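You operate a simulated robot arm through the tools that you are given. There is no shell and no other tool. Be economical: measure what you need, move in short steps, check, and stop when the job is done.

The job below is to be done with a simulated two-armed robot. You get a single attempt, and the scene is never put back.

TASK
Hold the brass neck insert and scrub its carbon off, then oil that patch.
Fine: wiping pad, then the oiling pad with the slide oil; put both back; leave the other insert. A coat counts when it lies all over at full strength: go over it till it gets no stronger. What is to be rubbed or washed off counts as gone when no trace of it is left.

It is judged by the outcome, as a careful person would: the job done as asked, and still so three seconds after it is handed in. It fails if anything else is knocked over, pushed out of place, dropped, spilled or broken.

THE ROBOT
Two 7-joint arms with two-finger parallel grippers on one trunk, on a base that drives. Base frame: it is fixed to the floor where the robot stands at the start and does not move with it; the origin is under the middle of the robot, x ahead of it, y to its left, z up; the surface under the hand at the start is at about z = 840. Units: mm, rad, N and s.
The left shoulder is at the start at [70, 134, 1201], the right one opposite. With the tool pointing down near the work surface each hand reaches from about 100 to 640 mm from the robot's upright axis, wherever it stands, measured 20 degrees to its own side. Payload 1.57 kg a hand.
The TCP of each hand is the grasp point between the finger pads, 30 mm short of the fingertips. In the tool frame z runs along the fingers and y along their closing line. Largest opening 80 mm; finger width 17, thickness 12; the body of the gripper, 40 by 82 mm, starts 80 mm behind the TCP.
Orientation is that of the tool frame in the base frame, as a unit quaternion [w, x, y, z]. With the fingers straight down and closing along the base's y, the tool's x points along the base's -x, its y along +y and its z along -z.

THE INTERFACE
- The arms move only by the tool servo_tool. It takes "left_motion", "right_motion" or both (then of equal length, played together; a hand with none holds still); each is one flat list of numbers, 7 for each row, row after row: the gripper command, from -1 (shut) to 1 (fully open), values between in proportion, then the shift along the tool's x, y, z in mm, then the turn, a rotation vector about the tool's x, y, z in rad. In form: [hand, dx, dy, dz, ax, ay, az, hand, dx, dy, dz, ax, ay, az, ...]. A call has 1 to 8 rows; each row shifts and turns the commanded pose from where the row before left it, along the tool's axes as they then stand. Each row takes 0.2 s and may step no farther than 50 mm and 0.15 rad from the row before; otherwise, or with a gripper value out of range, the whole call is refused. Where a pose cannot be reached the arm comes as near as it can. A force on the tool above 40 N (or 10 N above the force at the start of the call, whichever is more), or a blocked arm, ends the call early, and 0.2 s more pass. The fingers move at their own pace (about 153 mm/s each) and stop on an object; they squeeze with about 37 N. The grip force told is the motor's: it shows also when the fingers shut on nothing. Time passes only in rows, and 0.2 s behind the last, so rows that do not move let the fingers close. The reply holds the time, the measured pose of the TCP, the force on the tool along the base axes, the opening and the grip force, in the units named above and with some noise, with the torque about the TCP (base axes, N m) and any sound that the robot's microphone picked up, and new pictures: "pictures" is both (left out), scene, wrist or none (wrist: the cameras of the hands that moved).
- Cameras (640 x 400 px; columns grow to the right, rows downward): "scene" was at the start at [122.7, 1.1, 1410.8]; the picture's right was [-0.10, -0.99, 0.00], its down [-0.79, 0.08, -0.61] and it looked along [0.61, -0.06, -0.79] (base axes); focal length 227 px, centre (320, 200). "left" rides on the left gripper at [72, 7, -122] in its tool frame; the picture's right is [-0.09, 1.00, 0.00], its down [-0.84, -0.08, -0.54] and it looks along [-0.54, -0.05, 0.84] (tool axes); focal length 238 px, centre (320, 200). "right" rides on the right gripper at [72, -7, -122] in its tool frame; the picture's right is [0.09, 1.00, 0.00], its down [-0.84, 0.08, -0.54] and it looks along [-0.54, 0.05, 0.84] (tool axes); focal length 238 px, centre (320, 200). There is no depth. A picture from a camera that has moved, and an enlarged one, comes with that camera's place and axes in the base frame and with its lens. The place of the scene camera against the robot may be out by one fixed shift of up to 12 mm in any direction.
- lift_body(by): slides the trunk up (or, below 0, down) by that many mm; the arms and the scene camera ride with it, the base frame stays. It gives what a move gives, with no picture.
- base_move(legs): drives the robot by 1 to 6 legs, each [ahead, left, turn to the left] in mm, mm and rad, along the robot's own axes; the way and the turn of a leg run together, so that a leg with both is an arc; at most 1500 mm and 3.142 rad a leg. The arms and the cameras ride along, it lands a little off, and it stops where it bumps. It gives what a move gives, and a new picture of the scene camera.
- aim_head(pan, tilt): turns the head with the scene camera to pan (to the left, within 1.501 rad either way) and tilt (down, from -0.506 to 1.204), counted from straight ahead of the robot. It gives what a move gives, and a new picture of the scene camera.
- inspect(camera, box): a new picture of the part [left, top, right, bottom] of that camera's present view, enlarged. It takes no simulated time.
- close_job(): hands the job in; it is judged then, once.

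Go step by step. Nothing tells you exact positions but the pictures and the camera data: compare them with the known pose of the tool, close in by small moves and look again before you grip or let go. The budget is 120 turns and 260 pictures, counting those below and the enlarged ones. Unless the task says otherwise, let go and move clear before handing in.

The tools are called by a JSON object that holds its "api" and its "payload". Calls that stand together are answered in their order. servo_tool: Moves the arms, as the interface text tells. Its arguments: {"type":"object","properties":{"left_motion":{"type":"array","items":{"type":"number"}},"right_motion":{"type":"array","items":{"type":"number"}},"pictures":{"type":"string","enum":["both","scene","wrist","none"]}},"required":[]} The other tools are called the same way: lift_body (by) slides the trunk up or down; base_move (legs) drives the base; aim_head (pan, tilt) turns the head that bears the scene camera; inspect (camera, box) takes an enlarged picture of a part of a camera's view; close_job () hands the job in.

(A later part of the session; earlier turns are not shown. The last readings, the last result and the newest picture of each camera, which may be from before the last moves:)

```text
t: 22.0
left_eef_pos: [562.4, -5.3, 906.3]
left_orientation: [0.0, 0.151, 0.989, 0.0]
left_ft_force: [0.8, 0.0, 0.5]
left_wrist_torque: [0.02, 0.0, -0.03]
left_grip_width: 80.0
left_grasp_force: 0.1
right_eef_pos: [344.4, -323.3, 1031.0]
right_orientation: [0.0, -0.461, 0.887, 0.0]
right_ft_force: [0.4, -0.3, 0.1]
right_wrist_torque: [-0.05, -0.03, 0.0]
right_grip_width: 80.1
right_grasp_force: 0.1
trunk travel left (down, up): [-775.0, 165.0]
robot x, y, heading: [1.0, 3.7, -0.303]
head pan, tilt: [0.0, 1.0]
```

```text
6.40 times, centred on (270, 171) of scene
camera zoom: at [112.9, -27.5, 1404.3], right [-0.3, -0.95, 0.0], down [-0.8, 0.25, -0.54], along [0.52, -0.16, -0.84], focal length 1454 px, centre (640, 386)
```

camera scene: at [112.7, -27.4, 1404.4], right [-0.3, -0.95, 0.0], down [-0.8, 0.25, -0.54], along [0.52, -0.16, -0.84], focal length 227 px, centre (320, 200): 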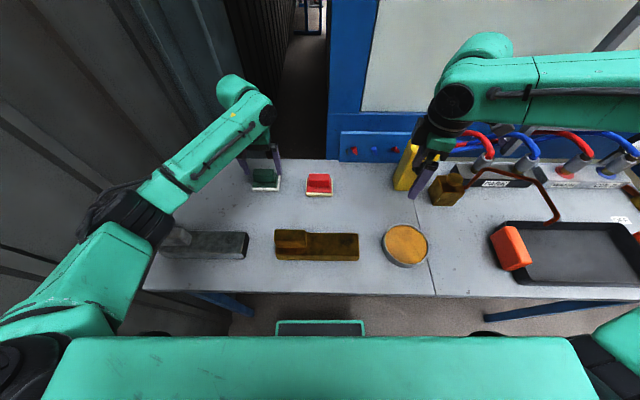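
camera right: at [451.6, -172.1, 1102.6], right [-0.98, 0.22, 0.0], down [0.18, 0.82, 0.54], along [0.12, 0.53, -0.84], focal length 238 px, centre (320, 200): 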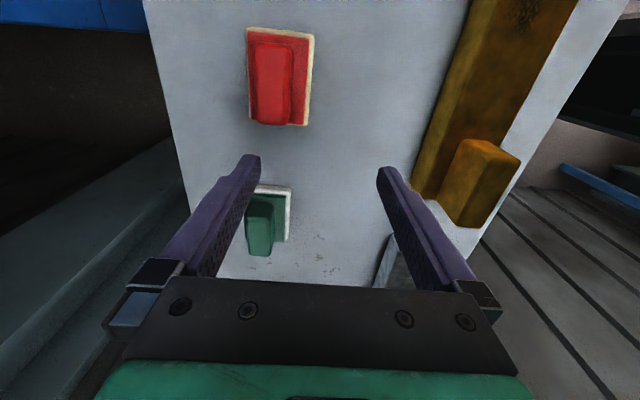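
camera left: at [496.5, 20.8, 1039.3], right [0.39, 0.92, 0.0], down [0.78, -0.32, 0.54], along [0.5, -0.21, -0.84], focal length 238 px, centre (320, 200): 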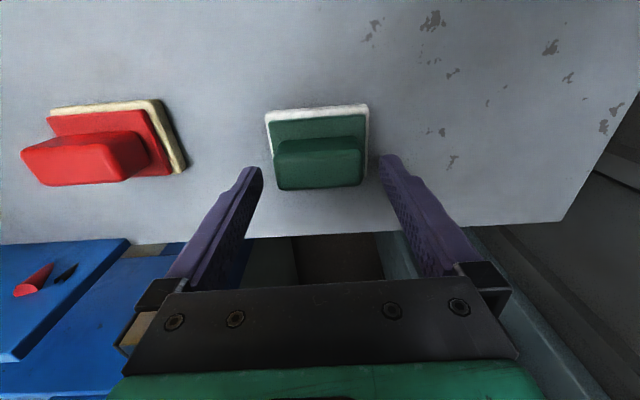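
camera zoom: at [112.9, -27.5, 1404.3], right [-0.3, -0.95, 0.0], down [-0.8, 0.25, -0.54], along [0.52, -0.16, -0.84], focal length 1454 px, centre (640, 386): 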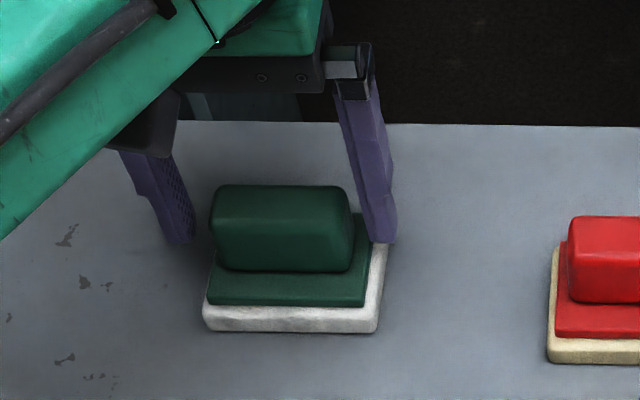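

Putting the views together, the handle is about 45 mm tall (top ≈ 908) and the fingers are well placed. A small correction, then close.

{"api": "servo_tool", "payload": {"left_motion": [1, 4, 0, 5, 0, 0, 0, -1, 0, 0, 0, 0, 0, 0, -1, 0, 0, 0, 0, 0, 0, -1, 0, 0, 0, 0, 0, 0], "pictures": "wrist"}}

```text
t: 23.0
left_eef_pos: [557.4, -3.1, 900.0]
left_orientation: [-0.002, 0.152, 0.988, 0.0]
left_ft_force: [0.1, -0.2, 0.3]
left_wrist_torque: [0.01, -0.01, 0.0]
left_grip_width: 59.3
left_grasp_force: 36.7
right_eef_pos: [345.2, -322.8, 1030.6]
right_orientation: [0.0, -0.461, 0.888, 0.0]
right_ft_force: [0.6, 0.3, -0.5]
right_wrist_torque: [0.05, -0.02, -0.01]
right_grip_width: 79.9
right_grasp_force: 0.0
trunk travel left (down, up): [-775.0, 165.0]
robot x, y, heading: [0.5, 1.7, -0.311]
head pan, tilt: [0.0, 1.0]
camera left: at [492.1, 23.0, 1021.7], right [0.38, 0.92, 0.0], down [0.78, -0.32, 0.54], along [0.5, -0.21, -0.84], focal length 238 px, centre (320, 200)
```

left: 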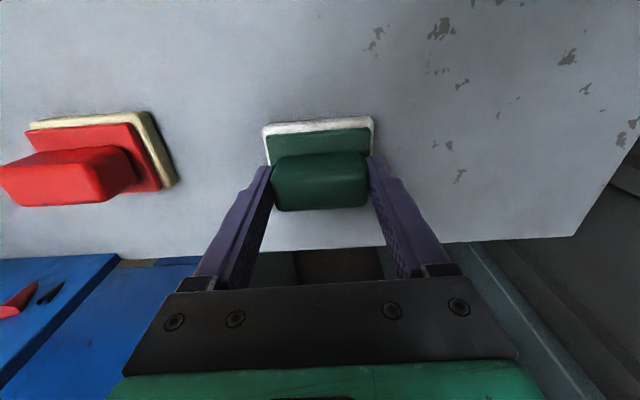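

The left hand holds the pad (59 mm wide grip). I'll lift it and test how far inward the left arm can carry it.

{"api": "servo_tool", "payload": {"left_motion": [-1, 0, 0, -20, 0, 0, 0, -1, 0, 0, -40, 0, 0, 0, -1, 25, -30, 0, 0, 0, 0, -1, 25, -30, 0, 0, 0, 0, -1, 25, -30, 0, 0, 0, 0, -1, 25, -30, 0, 0, 0, 0, -1, 25, -30, 0, 0, 0, 0], "pictures": "scene"}}

```text
t: 24.6
left_eef_pos: [394.8, -111.8, 962.6]
left_orientation: [0.0, 0.15, 0.989, 0.001]
left_ft_force: [0.3, 1.0, -0.7]
left_wrist_torque: [0.02, -0.02, 0.03]
left_grip_width: 59.0
left_grasp_force: 37.3
right_eef_pos: [344.8, -321.9, 1031.1]
right_orientation: [0.002, -0.461, 0.887, 0.001]
right_ft_force: [0.0, 0.0, 0.7]
right_wrist_torque: [-0.01, 0.01, -0.01]
right_grip_width: 80.2
right_grasp_force: 0.0
trunk travel left (down, up): [-775.0, 165.0]
robot x, y, heading: [-1.2, 0.8, -0.305]
head pan, tilt: [0.0, 1.0]
camera scene: at [111.5, -28.3, 1404.4], right [-0.3, -0.95, 0.0], down [-0.8, 0.25, -0.54], along [0.52, -0.16, -0.84], focal length 227 px, centre (320, 200)
```

scene: 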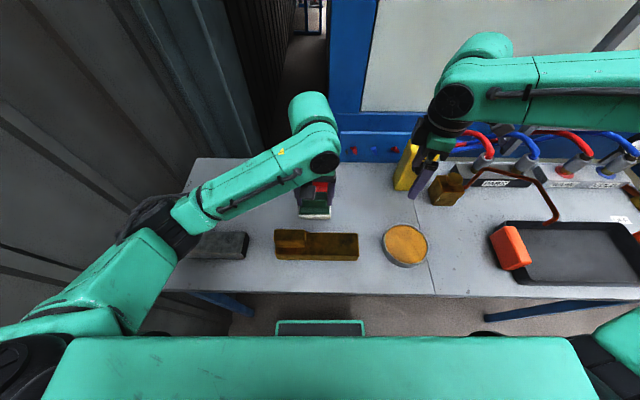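

The left arm reaches inward freely. I'll move the right hand a bit aside and carry the pad on to a free spot near robot-frame (425, −95).

{"api": "servo_tool", "payload": {"right_motion": [1, 28, 22, -10, 0, 0, 0, 1, 28, 22, -10, 0, 0, 0, 1, 0, 0, 0, 0, 0, 0, 1, 0, 0, 0, 0, 0, 0, 1, 0, 0, 0, 0, 0, 0], "left_motion": [-1, 0, 0, 0, 0, 0, 0, -1, -4, -27, 0, 0, 0, 0, -1, -4, -27, 0, 0, 0, 0, -1, -4, -27, 0, 0, 0, 0, -1, -4, -27, 0, 0, 0, 0], "pictures": "scene"}}

```text
t: 25.8
left_eef_pos: [375.8, -219.5, 961.6]
left_orientation: [0.0, 0.151, 0.989, 0.001]
left_ft_force: [-0.1, -1.6, -0.7]
left_wrist_torque: [-0.01, -0.02, 0.01]
left_grip_width: 59.0
left_grasp_force: 37.4
right_eef_pos: [274.8, -344.0, 1049.8]
right_orientation: [0.001, -0.461, 0.887, 0.0]
right_ft_force: [0.0, 0.2, 0.3]
right_wrist_torque: [0.01, -0.02, 0.03]
right_grip_width: 79.8
right_grasp_force: 0.1
trunk travel left (down, up): [-775.0, 165.0]
robot x, y, heading: [-0.6, -0.5, -0.3]
head pan, tilt: [0.0, 1.0]
camera scene: at [111.1, -29.4, 1404.4], right [-0.3, -0.95, 0.0], down [-0.8, 0.25, -0.54], along [0.52, -0.16, -0.84], focal length 227 px, centre (320, 200)
```

scene: 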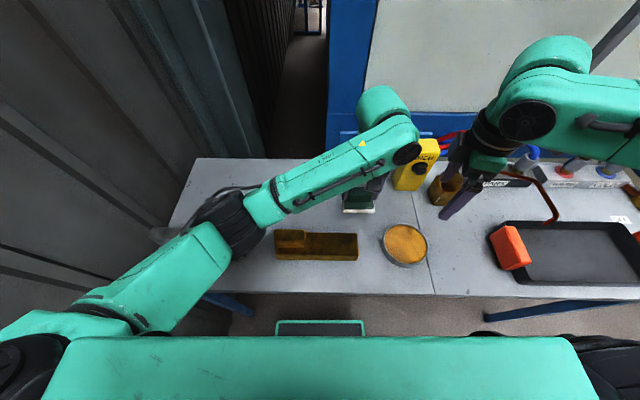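

The left arm goes where needed. I'll set the pad down slightly further right, at about robot-frame (424, −135), for the right hand.

{"api": "servo_tool", "payload": {"left_motion": [-1, 0, -38, 0, 0, 0, 0, -1, 0, 0, 25, 0, 0, 0, -1, 0, 0, 20, 0, 0, 0, -1, 0, 0, 13, 0, 0, 0, -1, 0, 0, 2, 0, 0, 0], "pictures": "both"}}

```text
t: 27.0
left_eef_pos: [365.0, -253.3, 900.5]
left_orientation: [-0.001, 0.151, 0.989, 0.0]
left_ft_force: [0.4, 0.3, -1.1]
left_wrist_torque: [0.0, -0.02, 0.0]
left_grip_width: 59.2
left_grasp_force: 37.1
right_eef_pos: [276.6, -341.3, 1050.7]
right_orientation: [0.0, -0.461, 0.887, 0.001]
right_ft_force: [-0.6, -0.4, -0.6]
right_wrist_torque: [0.01, 0.04, -0.03]
right_grip_width: 79.8
right_grasp_force: 0.0
trunk travel left (down, up): [-775.0, 165.0]
robot x, y, heading: [-1.8, 1.7, -0.304]
head pan, tilt: [0.0, 1.0]
camera scene: at [112.6, -27.2, 1404.4], right [-0.3, -0.95, 0.0], down [-0.8, 0.25, -0.54], along [0.52, -0.16, -0.84], focal length 227 px, centre (320, 200)
camera left: at [299.8, -225.8, 1022.1], right [0.39, 0.92, 0.0], down [0.78, -0.32, 0.54], along [0.5, -0.21, -0.84], focal length 238 px, centre (320, 200)
```

scene: 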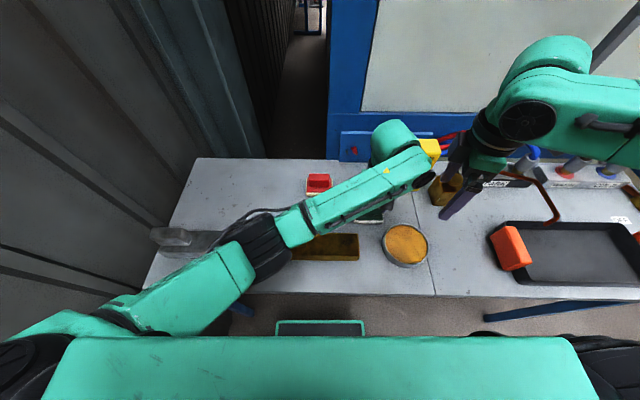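
left: 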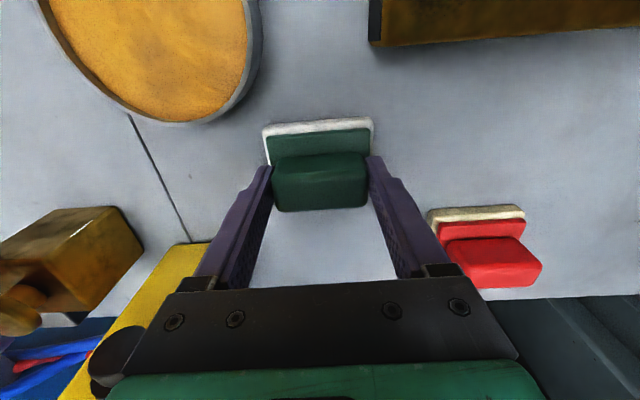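

The pad is about at the table. I'll touch down, release with a modest opening, and rise straight up.

{"api": "servo_tool", "payload": {"left_motion": [-1, 0, 0, 1.5, 0, 0, 0, 0.8, 0, 0, 0, 0, 0, 0, 0.8, 0, 0, 0, 0, 0, 0, 0.8, 0, 0, -30, 0, 0, 0, 0.8, 0, 0, -40, 0, 0, 0, 0.8, 0, 20, -40, 0, 0, 0, 0.8, 0, 45, 0, 0, 0, 0, 0.8, 0, 45, 0, 0, 0, 0], "pictures": "wrist"}}

```text
t: 28.8
left_eef_pos: [399.5, -148.7, 1009.6]
left_orientation: [0.0, 0.151, 0.988, -0.001]
left_ft_force: [-0.1, 0.3, -0.1]
left_wrist_torque: [-0.01, 0.01, 0.0]
left_grip_width: 72.0
left_grasp_force: 0.0
right_eef_pos: [276.3, -340.7, 1051.0]
right_orientation: [0.0, -0.462, 0.887, 0.0]
right_ft_force: [0.8, -0.1, -0.1]
right_wrist_torque: [-0.03, -0.01, 0.03]
right_grip_width: 79.9
right_grasp_force: 0.2
trunk travel left (down, up): [-775.0, 165.0]
robot x, y, heading: [-2.8, 0.9, -0.307]
head pan, tilt: [0.0, 1.0]
camera left: at [333.9, -120.7, 1130.9], right [0.39, 0.92, 0.0], down [0.78, -0.32, 0.54], along [0.5, -0.21, -0.84], focal length 238 px, centre (320, 200)
```

left: 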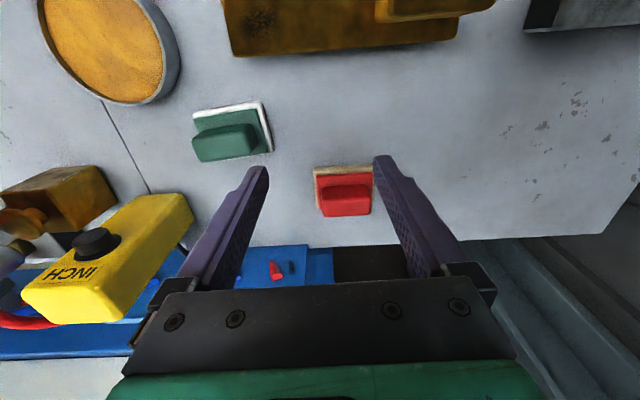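

Pad stands well at its new spot. Now the left hand moves over the insert's handle block and turns clockwise by 90° so its camera stays away from the right hand.

{"api": "servo_tool", "payload": {"left_motion": [0.8, 34, 35, 0, 0, 0, 0, 0.8, 34, 35, 0, 0, 0, 0, 0.8, 32, 35, 0, 0, 0, 0, 1, 0, 0, 0, 0, 0, 0.15, 1, 0, 0, 0, 0, 0, 0.15, 1, 0, 0, 0, 0, 0, 0.15, 1, 0, 0, 0, 0, 0, 0.15, 1, 0, 0, 0, 0, 0, 0.15], "pictures": "none"}}

{"api": "servo_tool", "payload": {"left_motion": [1, 0, 0, 0, 0, 0, 0.15, 1, 0, 0, 0, 0, 0, 0.15, 1, 0, 0, 0, 0, 0, 0.15, 1, 0, 0, 0, 0, 0, 0.15, 1, 0, 0, 0, 0, 0, 0.15, 1, 0, 0, 0, 0, 0, 0.07], "pictures": "wrist"}}

```text
t: 30.6
left_eef_pos: [335.1, -18.9, 1009.3]
left_orientation: [0.0, 0.503, 0.864, 0.0]
left_ft_force: [-0.9, -0.8, -0.7]
left_wrist_torque: [0.01, -0.02, 0.02]
left_grip_width: 79.9
left_grasp_force: 0.0
right_eef_pos: [276.8, -341.1, 1050.9]
right_orientation: [0.0, -0.461, 0.888, 0.0]
right_ft_force: [0.0, 0.1, 0.5]
right_wrist_torque: [-0.02, -0.02, 0.0]
right_grip_width: 79.7
right_grasp_force: 0.1
trunk travel left (down, up): [-775.0, 165.0]
robot x, y, heading: [1.3, 2.5, -0.304]
head pan, tilt: [0.0, 1.0]
```

```text
t: 32.0
left_eef_pos: [335.0, -19.5, 1009.1]
left_orientation: [0.0, 0.807, 0.591, 0.0]
left_ft_force: [0.2, -0.2, -0.1]
left_wrist_torque: [0.0, -0.02, -0.01]
left_grip_width: 79.8
left_grasp_force: 0.1
right_eef_pos: [276.7, -342.1, 1050.6]
right_orientation: [0.0, -0.461, 0.888, -0.001]
right_ft_force: [-0.6, 0.3, 0.1]
right_wrist_torque: [0.03, -0.01, -0.01]
right_grip_width: 79.9
right_grasp_force: 0.0
trunk travel left (down, up): [-775.0, 165.0]
robot x, y, heading: [-0.2, -1.3, -0.305]
head pan, tilt: [0.0, 1.0]
camera left: at [363.2, 46.7, 1130.4], right [0.92, -0.39, 0.0], down [-0.32, -0.78, 0.54], along [-0.21, -0.5, -0.84], focal length 238 px, centre (320, 200)
```

left: 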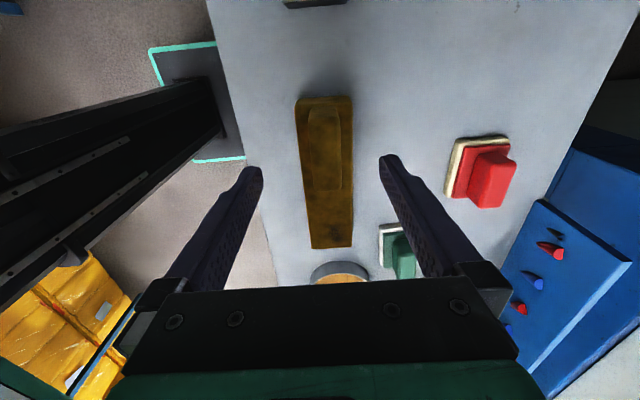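

The turn worked and the insert lies between the fingers. I'll enlarge to locate the block.

{"api": "inspect", "payload": {"camera": "left", "box": [220, 80, 440, 218]}}

```text
2.90 times, centred on (330, 149) of left
camera zoom: at [363.2, 46.7, 1130.4], right [0.92, -0.39, 0.0], down [-0.32, -0.78, 0.54], along [-0.21, -0.5, -0.84], focal length 691 px, centre (291, 348)
```

zoom: 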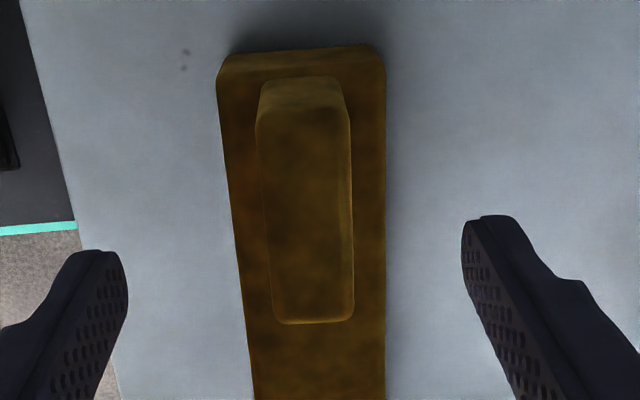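

The block sits wholly on the insert's left end, about 28 mm wide and 75 long. I'll descend beside it and check.

{"api": "servo_tool", "payload": {"left_motion": [1, -6, 3, 40, 0, 0, 0, 1, 0, 0, 35, 0, 0, 0], "pictures": "wrist"}}

{"api": "inspect", "payload": {"camera": "scene", "box": [240, 190, 400, 290]}}

```text
t: 32.6
left_eef_pos: [335.6, -23.5, 934.0]
left_orientation: [0.0, 0.805, 0.593, 0.0]
left_ft_force: [0.2, 0.3, 0.0]
left_wrist_torque: [-0.02, 0.05, 0.03]
left_grip_width: 79.9
left_grasp_force: 0.0
right_eef_pos: [276.5, -340.0, 1050.9]
right_orientation: [0.0, -0.461, 0.887, 0.0]
right_ft_force: [0.6, -0.2, 0.2]
right_wrist_torque: [-0.02, 0.01, 0.03]
right_grip_width: 79.9
right_grasp_force: 0.0
trunk travel left (down, up): [-775.0, 165.0]
robot x, y, heading: [0.6, -0.3, -0.301]
head pan, tilt: [0.0, 1.0]
camera left: at [364.2, 43.2, 1054.7], right [0.92, -0.38, 0.0], down [-0.32, -0.78, 0.54], along [-0.21, -0.5, -0.84], focal length 238 px, centre (320, 200)
```

left: 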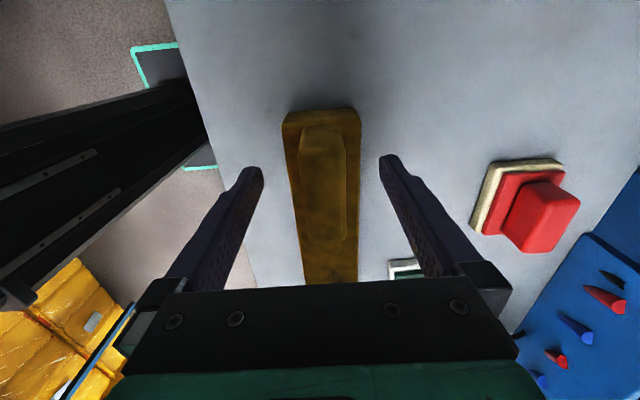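

```text
4.00 times, centred on (320, 240) of scene
camera zoom: at [112.3, -26.8, 1404.4], right [-0.3, -0.95, 0.0], down [-0.8, 0.25, -0.54], along [0.52, -0.16, -0.84], focal length 908 px, centre (320, 40)
```

zoom: 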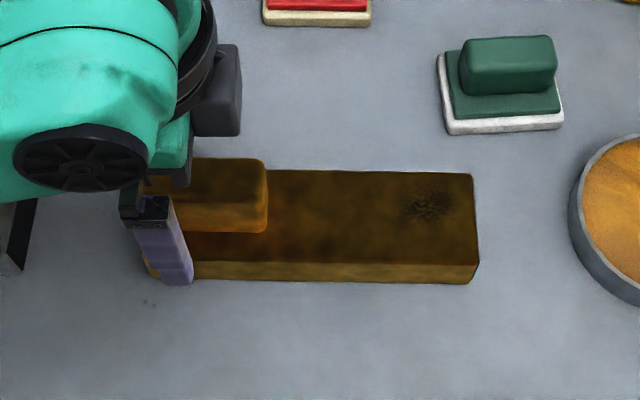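

Well aligned; I'll shift 3 mm, lower 18 mm so the fingertips stay just above the body, and close on the block.

{"api": "servo_tool", "payload": {"left_motion": [1, 0, 3, 10, 0, 0, 0, 1, 0, 0, 8, 0, 0, 0, -1, 0, 0, 0, 0, 0, 0, -1, 0, 0, 0, 0, 0, 0, -1, 0, 0, 0, 0, 0, 0], "pictures": "both"}}

```text
t: 33.8
left_eef_pos: [337.1, -25.5, 915.1]
left_orientation: [-0.001, 0.805, 0.593, 0.0]
left_ft_force: [-1.0, 0.2, 0.2]
left_wrist_torque: [-0.02, 0.0, -0.08]
left_grip_width: 27.8
left_grasp_force: 36.7
right_eef_pos: [276.3, -341.8, 1050.8]
right_orientation: [0.0, -0.461, 0.887, 0.0]
right_ft_force: [-0.9, -0.1, 0.2]
right_wrist_torque: [-0.01, 0.0, 0.01]
right_grip_width: 80.3
right_grasp_force: 0.1
trunk travel left (down, up): [-775.0, 165.0]
robot x, y, heading: [0.8, 4.1, -0.306]
head pan, tilt: [0.0, 1.0]
camera scene: at [112.0, -27.1, 1404.4], right [-0.3, -0.95, 0.0], down [-0.8, 0.25, -0.54], along [0.52, -0.16, -0.84], focal length 227 px, centre (320, 200)
camera left: at [366.3, 40.4, 1037.0], right [0.92, -0.38, 0.0], down [-0.32, -0.78, 0.54], along [-0.21, -0.5, -0.84], focal length 238 px, centre (320, 200)
```

scene: 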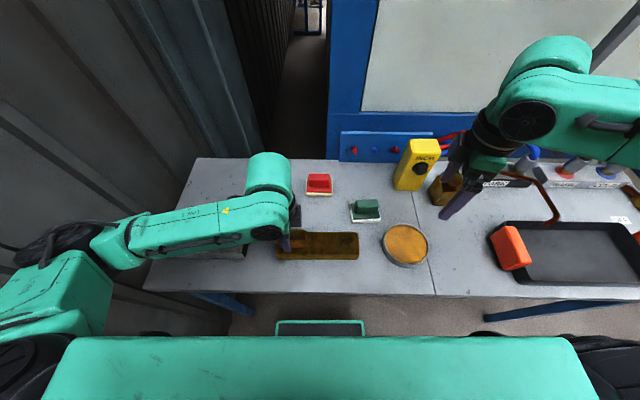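
left: 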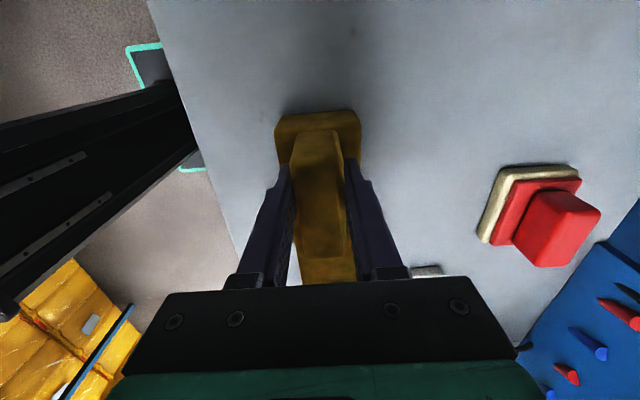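

The insert is held. Now the right hand finishes its turn and comes over the green pad at robot-frame (424, −133).

{"api": "servo_tool", "payload": {"right_motion": [1, 0, 0, 0, 0, 0, -0.15, 1, 0, 0, 0, 0, 0, -0.15, 1, -20, -19, 17, 0, 0, 0, 1, -30, -19, 17, 0, 0, 0, 1, -31, -19, 17, 0, 0, 0], "pictures": "wrist"}}

```text
t: 35.0
left_eef_pos: [339.2, -26.2, 916.0]
left_orientation: [0.0, 0.805, 0.593, -0.001]
left_ft_force: [0.1, -1.2, 0.6]
left_wrist_torque: [0.27, -0.25, -0.06]
left_grip_width: 27.7
left_grasp_force: 36.8
right_eef_pos: [357.0, -282.4, 1000.0]
right_orientation: [0.0, -0.588, 0.809, 0.0]
right_ft_force: [0.6, -0.2, -0.5]
right_wrist_torque: [-0.01, 0.02, 0.01]
right_grip_width: 80.1
right_grasp_force: 0.1
trunk travel left (down, up): [-775.0, 165.0]
robot x, y, heading: [-2.2, -0.1, -0.309]
head pan, tilt: [0.0, 1.0]
camera right: at [340.9, -352.8, 1121.7], right [-0.98, 0.22, 0.0], down [0.18, 0.82, 0.54], along [0.12, 0.53, -0.84], focal length 238 px, centre (320, 200)
```

right: 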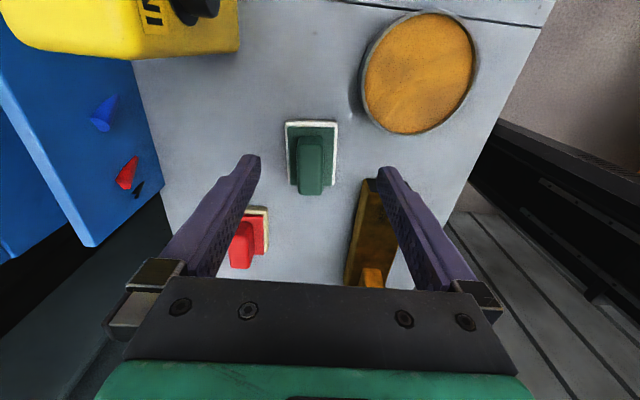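

The green handle is about 28 mm ahead along the hand's approach. I'll move over it and lower to z≈940.

{"api": "servo_tool", "payload": {"right_motion": [1, -28, -2, 20, 0, 0, 0, 1, 0, 0, 40, 0, 0, 0], "pictures": "wrist"}}

{"api": "inspect", "payload": {"camera": "right", "box": [220, 80, 440, 218]}}

```text
t: 35.6
left_eef_pos: [339.6, -25.8, 914.1]
left_orientation: [0.0, 0.805, 0.593, 0.001]
left_ft_force: [-0.5, 1.6, 0.1]
left_wrist_torque: [-0.41, -0.06, 0.08]
left_grip_width: 27.7
left_grasp_force: 36.4
right_eef_pos: [365.3, -257.9, 941.8]
right_orientation: [-0.001, -0.588, 0.809, 0.001]
right_ft_force: [0.3, 0.1, -0.2]
right_wrist_torque: [0.02, -0.01, -0.02]
right_grip_width: 80.0
right_grasp_force: 0.0
trunk travel left (down, up): [-775.0, 165.0]
robot x, y, heading: [0.3, 0.8, -0.303]
head pan, tilt: [0.0, 1.0]
camera right: at [348.9, -328.0, 1063.4], right [-0.98, 0.22, 0.0], down [0.18, 0.82, 0.54], along [0.12, 0.53, -0.84], focal length 238 px, centre (320, 200)
```

right: 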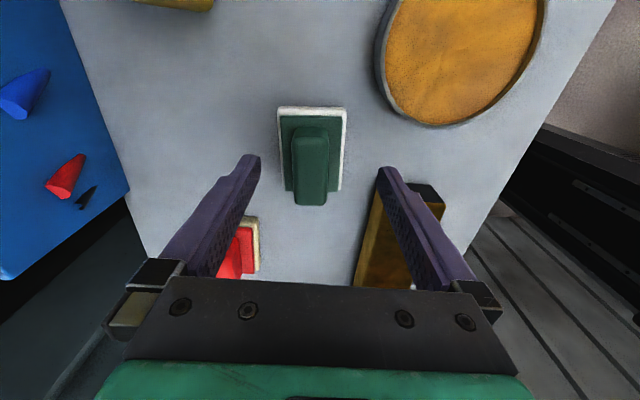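

```text
2.90 times, centred on (330, 149) of right
camera zoom: at [348.9, -328.0, 1063.4], right [-0.98, 0.22, 0.0], down [0.18, 0.82, 0.54], along [0.12, 0.53, -0.84], focal length 691 px, centre (291, 348)
```

zoom: 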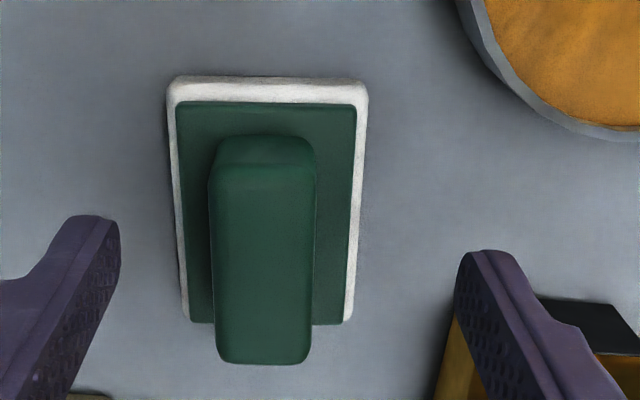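

Slight offset: handle is 6 mm towards −y of the tool and 4 mm further ahead. Correct, descend to the proven grip height 900, close.

{"api": "servo_tool", "payload": {"right_motion": [0.5, -4, -6, 0, 0, 0, 0, 0.5, 0, 0, 20, 0, 0, 0, 0.5, 0, 0, 20, 0, 0, 0, -1, 0, 0, 0, 0, 0, 0, -1, 0, 0, 0, 0, 0, 0, -1, 0, 0, 0, 0, 0, 0], "pictures": "wrist"}}

```text
t: 37.0
left_eef_pos: [339.4, -25.6, 916.0]
left_orientation: [0.0, 0.805, 0.593, 0.0]
left_ft_force: [-0.6, 0.0, -0.2]
left_wrist_torque: [-0.02, -0.03, -0.07]
left_grip_width: 27.8
left_grasp_force: 36.9
right_eef_pos: [372.0, -254.9, 900.9]
right_orientation: [0.001, -0.588, 0.809, 0.0]
right_ft_force: [-0.4, 0.3, -0.2]
right_wrist_torque: [0.03, 0.02, 0.05]
right_grip_width: 27.6
right_grasp_force: 37.0
trunk travel left (down, up): [-775.0, 165.0]
robot x, y, heading: [3.6, 1.0, -0.302]
head pan, tilt: [0.0, 1.0]
camera right: at [356.3, -325.3, 1023.1], right [-0.98, 0.22, 0.0], down [0.18, 0.82, 0.54], along [0.12, 0.53, -0.84], focal length 238 px, centre (320, 200)
```

right: 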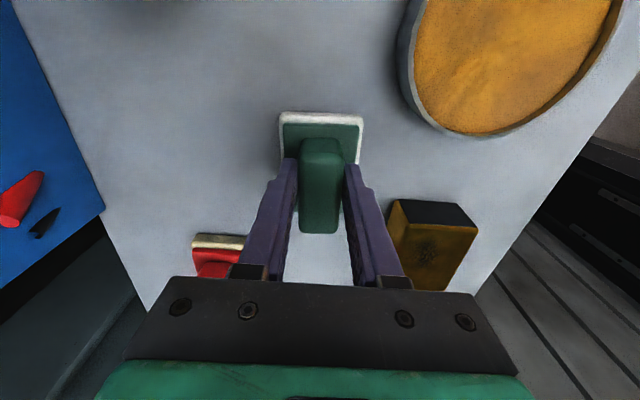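

The right hand has the wiping pad. Lift and carry it above the patch at about robot-frame (336, −68).

{"api": "servo_tool", "payload": {"right_motion": [-1, 0, 0, -20, 0, 0, 0, -1, 0, 0, -40, 0, 0, 0, -1, 0, 0, -15, 0, 0, 0, -1, -21, 31.5, 0, 0, 0, 0, -1, -21, 31.5, 0, 0, 0, 0, -1, -20, 32, 0, 0, 0, 0], "pictures": "both"}}

```text
t: 38.4
left_eef_pos: [338.1, -26.0, 915.6]
left_orientation: [0.0, 0.805, 0.593, -0.001]
left_ft_force: [0.2, -0.4, -0.2]
left_wrist_torque: [-0.04, -0.02, -0.06]
left_grip_width: 27.7
left_grasp_force: 37.0
right_eef_pos: [301.1, -164.9, 976.1]
right_orientation: [0.001, -0.588, 0.809, 0.0]
right_ft_force: [-0.7, 0.4, -1.2]
right_wrist_torque: [-0.03, 0.0, -0.01]
right_grip_width: 27.3
right_grasp_force: 36.4
trunk travel left (down, up): [-775.0, 165.0]
robot x, y, heading: [0.4, -0.5, -0.305]
head pan, tilt: [0.0, 1.0]
camera scene: at [112.4, -26.8, 1404.4], right [-0.3, -0.95, 0.0], down [-0.8, 0.25, -0.54], along [0.52, -0.16, -0.84], focal length 227 px, centre (320, 200)
camera right: at [284.9, -234.8, 1098.9], right [-0.98, 0.22, 0.0], down [0.18, 0.82, 0.54], along [0.12, 0.53, -0.84], focal length 238 px, centre (320, 200)
```

scene: 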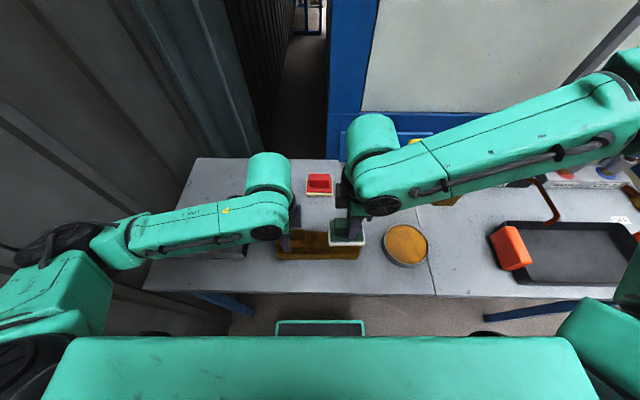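
right: 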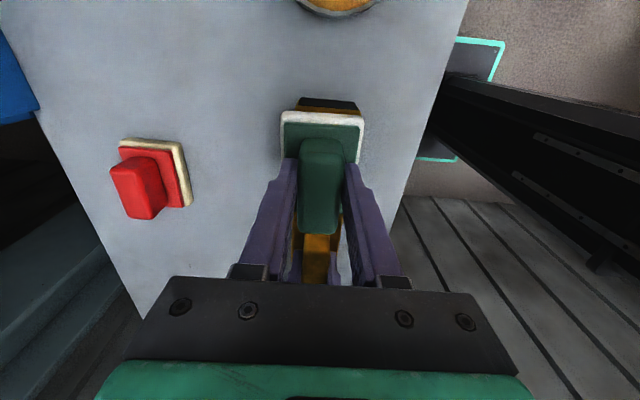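

The pad is above the patch and both arms are clear of each other. I'll lower gently until contact.

{"api": "servo_tool", "payload": {"right_motion": [-1, 0, 0, 15, 0, 0, 0, -1, 0, 0, 13, 0, 0, 0, -1, 0, 0, 3, 0, 0, 0, -1, 0, 0, 2, 0, 0, 0, -1, 0, 0, 2, 0, 0, 0], "pictures": "none"}}

```text
t: 39.6
left_eef_pos: [338.8, -24.9, 916.0]
left_orientation: [0.0, 0.805, 0.594, 0.001]
left_ft_force: [1.1, 0.1, -0.6]
left_wrist_torque: [-0.03, -0.23, 0.0]
left_grip_width: 27.8
left_grasp_force: 37.2
right_eef_pos: [300.9, -166.5, 941.5]
right_orientation: [0.0, -0.589, 0.808, 0.0]
right_ft_force: [-1.3, 0.7, 3.4]
right_wrist_torque: [0.15, 0.11, 0.13]
right_grip_width: 27.2
right_grasp_force: 36.6
trunk travel left (down, up): [-775.0, 165.0]
robot x, y, heading: [3.4, -0.5, -0.31]
head pan, tilt: [0.0, 1.0]
```

Contact begins at z≈941.5. I'll press a little more and rub along the insert axis.

{"api": "servo_tool", "payload": {"right_motion": [-1, 0, 0, 1.5, 0, 0, 0, -1, -18, 0, 0, 0, 0, 0, -1, 18, 0, 0, 0, 0, 0, -1, 18, 0, 0, 0, 0, 0, -1, -18, 0, 0, 0, 0, 0, -1, -18, 0, 0, 0, 0, 0, -1, 18, 0, 0, 0, 0, 0, -1, 0, 0, 0, 0, 0, 0], "pictures": "none"}}

```text
t: 40.8
left_eef_pos: [337.6, -24.6, 915.7]
left_orientation: [-0.001, 0.805, 0.593, 0.001]
left_ft_force: [2.4, 0.5, -0.1]
left_wrist_torque: [-1.07, 0.49, 0.1]
left_grip_width: 27.8
left_grasp_force: 36.8
right_eef_pos: [298.8, -178.4, 941.5]
right_orientation: [-0.002, -0.589, 0.808, -0.006]
right_ft_force: [-5.2, -4.8, 16.7]
right_wrist_torque: [0.26, 0.47, 0.26]
right_grip_width: 27.2
right_grasp_force: 37.1
trunk travel left (down, up): [-775.0, 165.0]
robot x, y, heading: [0.6, -1.3, -0.302]
head pan, tilt: [0.0, 1.0]
stopped in row 5 (right hand): the force on the tool passed its limit at 46 N (the readings are from after the stop); the commanded pose is now the measured one
```

Pressing a bit too firmly. I'll ease off by 1 mm and use shorter, slower strokes.

{"api": "servo_tool", "payload": {"right_motion": [-1, 0, 0, -1, 0, 0, 0, -1, -12, 0, 0, 0, 0, 0, -1, -12, 0, 0, 0, 0, 0, -1, 12, 0, 0, 0, 0, 0, -1, 12, 0, 0, 0, 0, 0, -1, -12, 0, 0, 0, 0, 0, -1, -12, 0, 0, 0, 0, 0, -1, 12, 0, 0, 0, 0, 0], "pictures": "none"}}

```text
t: 42.6
left_eef_pos: [338.2, -23.4, 915.4]
left_orientation: [-0.001, 0.804, 0.594, 0.001]
left_ft_force: [-2.1, 1.0, 5.3]
left_wrist_torque: [-0.33, 0.07, -0.22]
left_grip_width: 27.6
left_grasp_force: 37.1
right_eef_pos: [302.3, -167.0, 940.9]
right_orientation: [-0.001, -0.588, 0.809, -0.005]
right_ft_force: [-1.1, 1.1, -1.4]
right_wrist_torque: [0.05, 0.0, 0.0]
right_grip_width: 27.0
right_grasp_force: 37.7
trunk travel left (down, up): [-775.0, 165.0]
robot x, y, heading: [1.7, 0.0, -0.302]
head pan, tilt: [0.0, 1.0]
```

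Force has vanished at the same height; I'll lift and look at the patch and the pad in the grip.

{"api": "servo_tool", "payload": {"right_motion": [-1, 0, 0, -30, 0, 0, 0, -1, 45, 0, -30, 0, 0, 0, -1, 45, 0, 0, 0, 0, 0], "pictures": "both"}}

{"api": "inspect", "payload": {"camera": "scene", "box": [260, 190, 420, 290]}}

```text
refused: row 2 steps farther than a row can; nothing moved
```

```text
4.00 times, centred on (340, 240) of scene
camera zoom: at [111.3, -26.8, 1404.5], right [-0.3, -0.95, 0.0], down [-0.8, 0.25, -0.54], along [0.52, -0.16, -0.84], focal length 908 px, centre (240, 40)
```

zoom: 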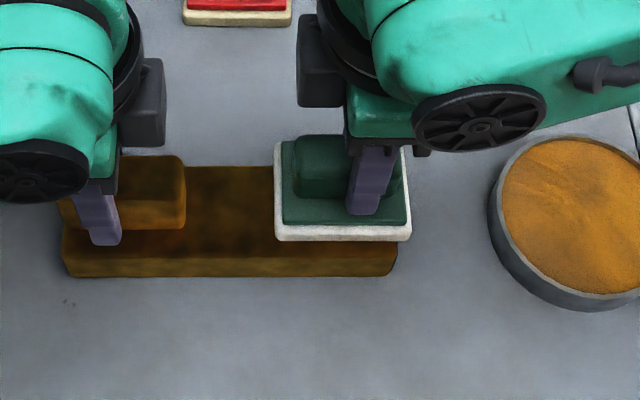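

The pad sits centred on the patch though the grip is off-centre on its handle. I'll lift clear and look.

{"api": "servo_tool", "payload": {"right_motion": [-1, 0, 0, -30, 0, 0, 0, -1, 20, -30, -30, 0, 0, 0, -1, 35, -30, 0, 0, 0, 0, -1, 35, -30, 0, 0, 0, 0], "pictures": "both"}}

{"api": "inspect", "payload": {"camera": "scene", "box": [290, 210, 390, 272]}}

```text
t: 43.6
left_eef_pos: [338.5, -24.5, 915.4]
left_orientation: [-0.001, 0.804, 0.594, 0.002]
left_ft_force: [-1.4, -1.2, 5.1]
left_wrist_torque: [0.23, -0.12, -0.13]
left_grip_width: 27.7
left_grasp_force: 37.7
right_eef_pos: [359.9, -279.2, 1000.3]
right_orientation: [-0.002, -0.588, 0.809, -0.005]
right_ft_force: [-0.7, -0.8, -1.1]
right_wrist_torque: [-0.02, -0.02, 0.02]
right_grip_width: 26.9
right_grasp_force: 36.9
trunk travel left (down, up): [-775.0, 165.0]
robot x, y, heading: [2.2, -1.6, -0.306]
head pan, tilt: [0.0, 1.0]
camera scene: at [111.8, -27.4, 1404.5], right [-0.3, -0.95, 0.0], down [-0.8, 0.25, -0.54], along [0.52, -0.16, -0.84], focal length 227 px, centre (320, 200)
camera right: at [343.8, -349.2, 1123.4], right [-0.98, 0.22, 0.0], down [0.18, 0.83, 0.53], along [0.12, 0.52, -0.85], focal length 238 px, centre (320, 200)
```

scene: 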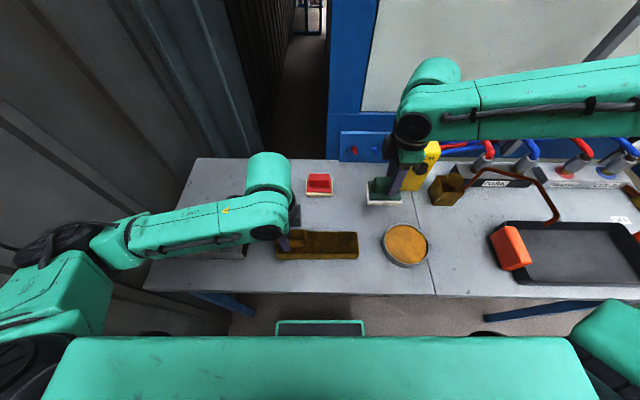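
right: 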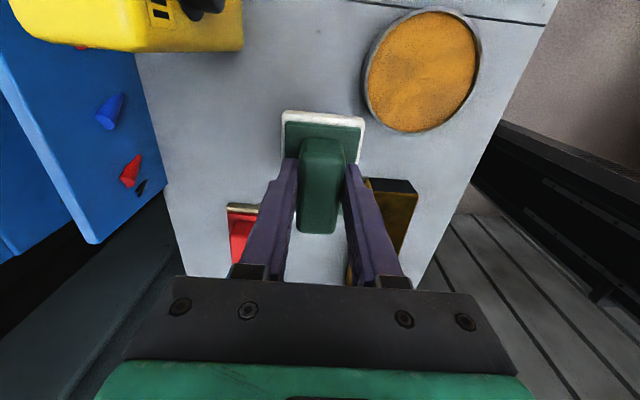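

```text
6.40 times, centred on (340, 241) of scene
camera zoom: at [111.8, -27.4, 1404.5], right [-0.3, -0.95, 0.0], down [-0.8, 0.25, -0.54], along [0.52, -0.16, -0.84], focal length 1454 px, centre (192, -62)
```

zoom: 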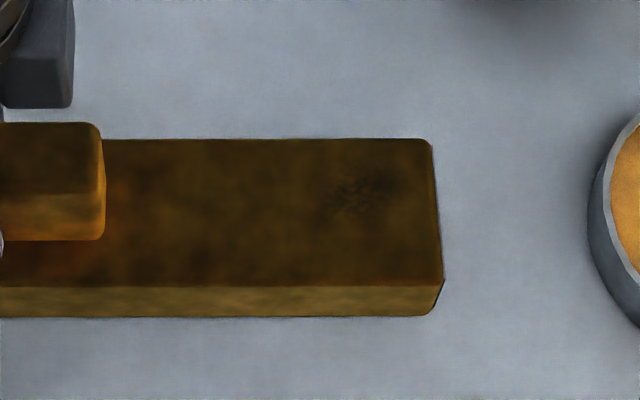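

The carbon has faded a lot but not fully. Back onto it with light pressure and more strokes.

{"api": "servo_tool", "payload": {"right_motion": [-1, -35, 30, 0, 0, 0, 0, -1, -35, 30, 0, 0, 0, 0, -1, -20, 30, 30, 0, 0, 0, -1, 0, 0, 26, 0, 0, 0, -1, 0, 0, 2, 0, 0, 0, -1, 0, 0, 1.5, 0, 0, 0, -1, 0, 0, 1, 0, 0, 0], "pictures": "none"}}

```text
t: 45.2
left_eef_pos: [339.0, -25.3, 915.8]
left_orientation: [-0.001, 0.804, 0.595, 0.002]
left_ft_force: [4.0, -0.4, 0.2]
left_wrist_torque: [-0.54, -0.16, 0.37]
left_grip_width: 27.5
left_grasp_force: 36.9
right_eef_pos: [302.0, -167.5, 941.3]
right_orientation: [-0.001, -0.589, 0.808, -0.006]
right_ft_force: [-4.7, -3.2, 19.9]
right_wrist_torque: [0.18, 0.78, 0.19]
right_grip_width: 27.0
right_grasp_force: 36.7
trunk travel left (down, up): [-775.0, 165.0]
robot x, y, heading: [1.9, 2.4, -0.307]
head pan, tilt: [0.0, 1.0]
```

Good contact at about 20 N. I'll rub with 10 mm steps along and a little across.

{"api": "servo_tool", "payload": {"right_motion": [-1, 0, 0, -0.7, 0, 0, 0, -1, -10, 0, 0, 0, 0, 0, -1, 10, 0, 0, 0, 0, 0, -1, 10, 0, 0, 0, 0, 0, -1, -10, 0, 0, 0, 0, 0, -1, 0, 6, 0, 0, 0, 0, -1, 0, -6, 0, 0, 0, 0, -1, 0, -6, 0, 0, 0, 0], "pictures": "none"}}

{"api": "servo_tool", "payload": {"right_motion": [-1, 0, 6, 0, 0, 0, 0, -1, -10, 0, 0, 0, 0, 0, -1, 10, 0, 0, 0, 0, 0, -1, 10, 0, 0, 0, 0, 0, -1, -10, 0, 0, 0, 0, 0, -1, -10, 0, 0, 0, 0, 0, -1, 10, 0, 0, 0, 0, 0, -1, 0, 0, 0, 0, 0, 0], "pictures": "none"}}

```text
t: 47.0
left_eef_pos: [339.1, -24.7, 915.1]
left_orientation: [-0.002, 0.805, 0.593, 0.002]
left_ft_force: [-2.0, 1.4, 4.9]
left_wrist_torque: [0.08, -0.07, -0.1]
left_grip_width: 27.5
left_grasp_force: 37.0
right_eef_pos: [307.4, -169.4, 941.5]
right_orientation: [-0.003, -0.588, 0.809, -0.005]
right_ft_force: [0.2, -0.1, -1.1]
right_wrist_torque: [-0.02, 0.0, -0.01]
right_grip_width: 27.3
right_grasp_force: 37.3
trunk travel left (down, up): [-775.0, 165.0]
robot x, y, heading: [-3.1, 0.0, -0.303]
head pan, tilt: [0.0, 1.0]
```

```text
t: 48.8
left_eef_pos: [339.0, -23.9, 915.3]
left_orientation: [-0.001, 0.805, 0.594, 0.002]
left_ft_force: [-1.3, 1.3, 3.2]
left_wrist_torque: [-0.1, 0.01, 0.0]
left_grip_width: 27.7
left_grasp_force: 36.8
right_eef_pos: [303.5, -167.4, 940.2]
right_orientation: [-0.002, -0.588, 0.809, -0.005]
right_ft_force: [0.2, 1.0, 0.4]
right_wrist_torque: [0.03, 0.05, -0.02]
right_grip_width: 26.8
right_grasp_force: 36.9
trunk travel left (down, up): [-775.0, 165.0]
robot x, y, heading: [0.5, -3.3, -0.312]
head pan, tilt: [0.0, 1.0]
```

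Each call restarts from the measured pose, so pressure must be re-applied inside each call. I'll press then rub.

{"api": "servo_tool", "payload": {"right_motion": [-1, 0, 0, 1.5, 0, 0, 0, -1, -10, 0, 0, 0, 0, 0, -1, 10, 0, 0, 0, 0, 0, -1, 10, 0, 0, 0, 0, 0, -1, -10, 0, 0, 0, 0, 0, -1, -10, 0, 0, 0, 0, 0, -1, 10, 0, 0, 0, 0, 0, -1, 0, 0, 0, 0, 0, 0], "pictures": "none"}}

{"api": "servo_tool", "payload": {"right_motion": [-1, 0, 0, 0.5, 0, 0, 0, -1, 0, 6, 0, 0, 0, 0, -1, 0, -6, 0, 0, 0, 0, -1, 0, -6, 0, 0, 0, 0, -1, 0, 6, 0, 0, 0, 0, -1, -10, 0, 0, 0, 0, 0, -1, 10, 0, 0, 0, 0, 0, -1, 10, 0, 0, 0, 0, 0], "pictures": "none"}}

```text
t: 50.6
left_eef_pos: [338.4, -24.3, 915.7]
left_orientation: [0.0, 0.805, 0.593, 0.001]
left_ft_force: [-0.7, -5.5, -0.6]
left_wrist_torque: [0.4, -0.21, 0.13]
left_grip_width: 27.7
left_grasp_force: 37.3
right_eef_pos: [301.6, -167.3, 941.0]
right_orientation: [-0.001, -0.589, 0.808, -0.005]
right_ft_force: [1.1, 7.6, 14.2]
right_wrist_torque: [0.25, 0.27, -0.14]
right_grip_width: 26.9
right_grasp_force: 36.6
trunk travel left (down, up): [-775.0, 165.0]
robot x, y, heading: [1.2, 0.1, -0.302]
head pan, tilt: [0.0, 1.0]
```

```text
t: 51.5
left_eef_pos: [337.5, -24.5, 916.8]
left_orientation: [0.0, 0.803, 0.596, 0.002]
left_ft_force: [0.6, 1.4, 1.1]
left_wrist_torque: [-1.1, 0.66, 0.14]
left_grip_width: 27.6
left_grasp_force: 36.6
right_eef_pos: [301.3, -167.3, 940.9]
right_orientation: [-0.003, -0.589, 0.808, -0.006]
right_ft_force: [-7.7, -2.8, 18.2]
right_wrist_torque: [-0.16, 0.48, -0.05]
right_grip_width: 27.3
right_grasp_force: 37.1
trunk travel left (down, up): [-775.0, 165.0]
robot x, y, heading: [3.4, -0.9, -0.303]
head pan, tilt: [0.0, 1.0]
stopped in row 4 (right hand): the force on the tool passed its limit at 43 N (the readings are from after the stop); the commanded pose is now the measured one
```

Good firm rubbing now. I'll do one more lengthwise pass at this pressure, then lift and look.

{"api": "servo_tool", "payload": {"right_motion": [-1, -8, 0, -0.3, 0, 0, 0, -1, 8, 0, 0, 0, 0, 0, -1, 8, 3, 0, 0, 0, 0, -1, -8, 0, 0, 0, 0, 0, -1, -8, -5, 0, 0, 0, 0, -1, 8, 0, 0, 0, 0, 0, -1, 0, 2, 0, 0, 0, 0], "pictures": "none"}}

{"api": "servo_tool", "payload": {"right_motion": [-1, 0, 0, -30, 0, 0, 0, -1, 20, -30, -30, 0, 0, 0, -1, 35, -30, 0, 0, 0, 0, -1, 35, -30, 0, 0, 0, 0], "pictures": "wrist"}}

{"api": "inspect", "payload": {"camera": "scene", "box": [290, 210, 390, 272]}}

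```text
t: 53.1
left_eef_pos: [337.9, -24.1, 915.5]
left_orientation: [0.0, 0.804, 0.595, 0.0]
left_ft_force: [-5.9, -8.6, 0.5]
left_wrist_torque: [0.07, -0.32, 0.25]
left_grip_width: 27.7
left_grasp_force: 37.3
right_eef_pos: [305.2, -167.3, 940.5]
right_orientation: [0.002, -0.589, 0.808, -0.005]
right_ft_force: [8.2, 11.1, 29.1]
right_wrist_torque: [0.28, 0.29, -0.17]
right_grip_width: 27.2
right_grasp_force: 36.9
trunk travel left (down, up): [-775.0, 165.0]
robot x, y, heading: [-1.8, 1.0, -0.304]
head pan, tilt: [0.0, 1.0]
```

```text
t: 54.1
left_eef_pos: [339.8, -24.4, 916.0]
left_orientation: [-0.002, 0.804, 0.595, 0.002]
left_ft_force: [1.1, 0.7, 14.7]
left_wrist_torque: [0.5, 0.06, -0.08]
left_grip_width: 28.0
left_grasp_force: 37.0
right_eef_pos: [359.1, -279.7, 998.3]
right_orientation: [-0.002, -0.59, 0.807, -0.004]
right_ft_force: [-0.5, -0.5, -0.6]
right_wrist_torque: [-0.03, -0.01, 0.02]
right_grip_width: 27.0
right_grasp_force: 37.1
trunk travel left (down, up): [-775.0, 165.0]
robot x, y, heading: [-2.5, 1.1, -0.307]
head pan, tilt: [0.0, 1.0]
camera right: at [343.7, -348.6, 1121.3], right [-0.98, 0.22, 0.0], down [0.18, 0.83, 0.53], along [0.12, 0.52, -0.85], focal length 238 px, centre (320, 200)
```

right: 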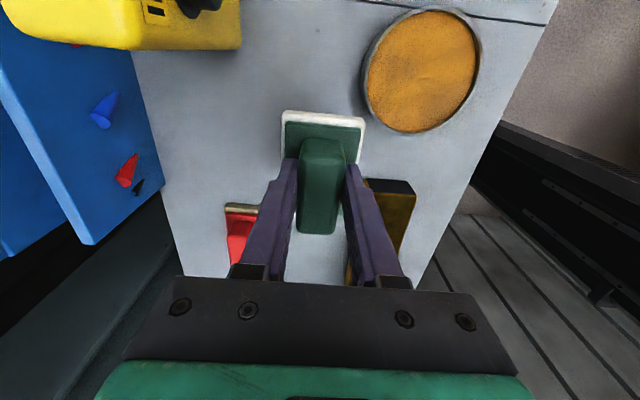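

```text
6.40 times, centred on (340, 241) of scene
camera zoom: at [110.8, -27.2, 1404.6], right [-0.3, -0.95, 0.0], down [-0.8, 0.25, -0.54], along [0.52, -0.16, -0.84], focal length 1454 px, centre (192, -62)
```

zoom: 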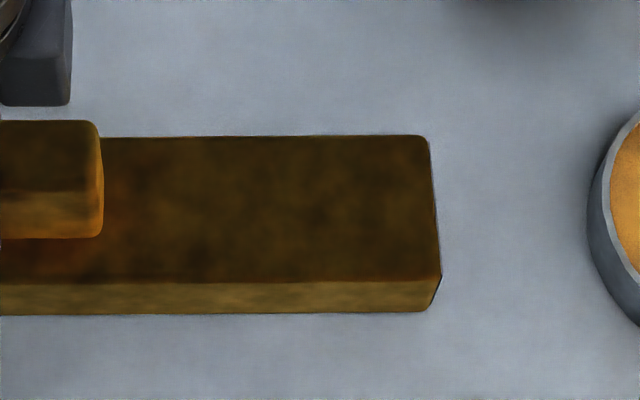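

The carbon looks gone. A tighter look to be sure.

{"api": "inspect", "payload": {"camera": "scene", "box": [325, 226, 365, 251]}}

{"api": "inspect", "payload": {"camera": "left", "box": [260, 200, 400, 290]}}

```text
16.00 times, centred on (345, 238) of scene
camera zoom: at [110.8, -27.2, 1404.6], right [-0.3, -0.95, 0.0], down [-0.8, 0.25, -0.54], along [0.52, -0.16, -0.84], focal length 3634 px, centre (-80, -416)
```

zoom: 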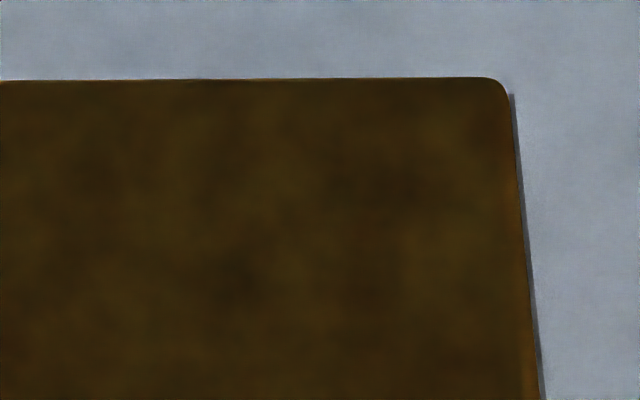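

```text
4.44 times, centred on (330, 245) of left
camera zoom: at [366.6, 41.5, 1037.7], right [0.93, -0.38, 0.0], down [-0.32, -0.78, 0.54], along [-0.2, -0.5, -0.84], focal length 1059 px, centre (276, 0)
```

zoom: 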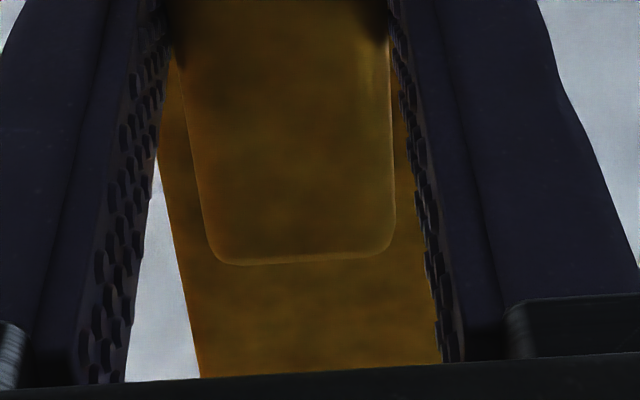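

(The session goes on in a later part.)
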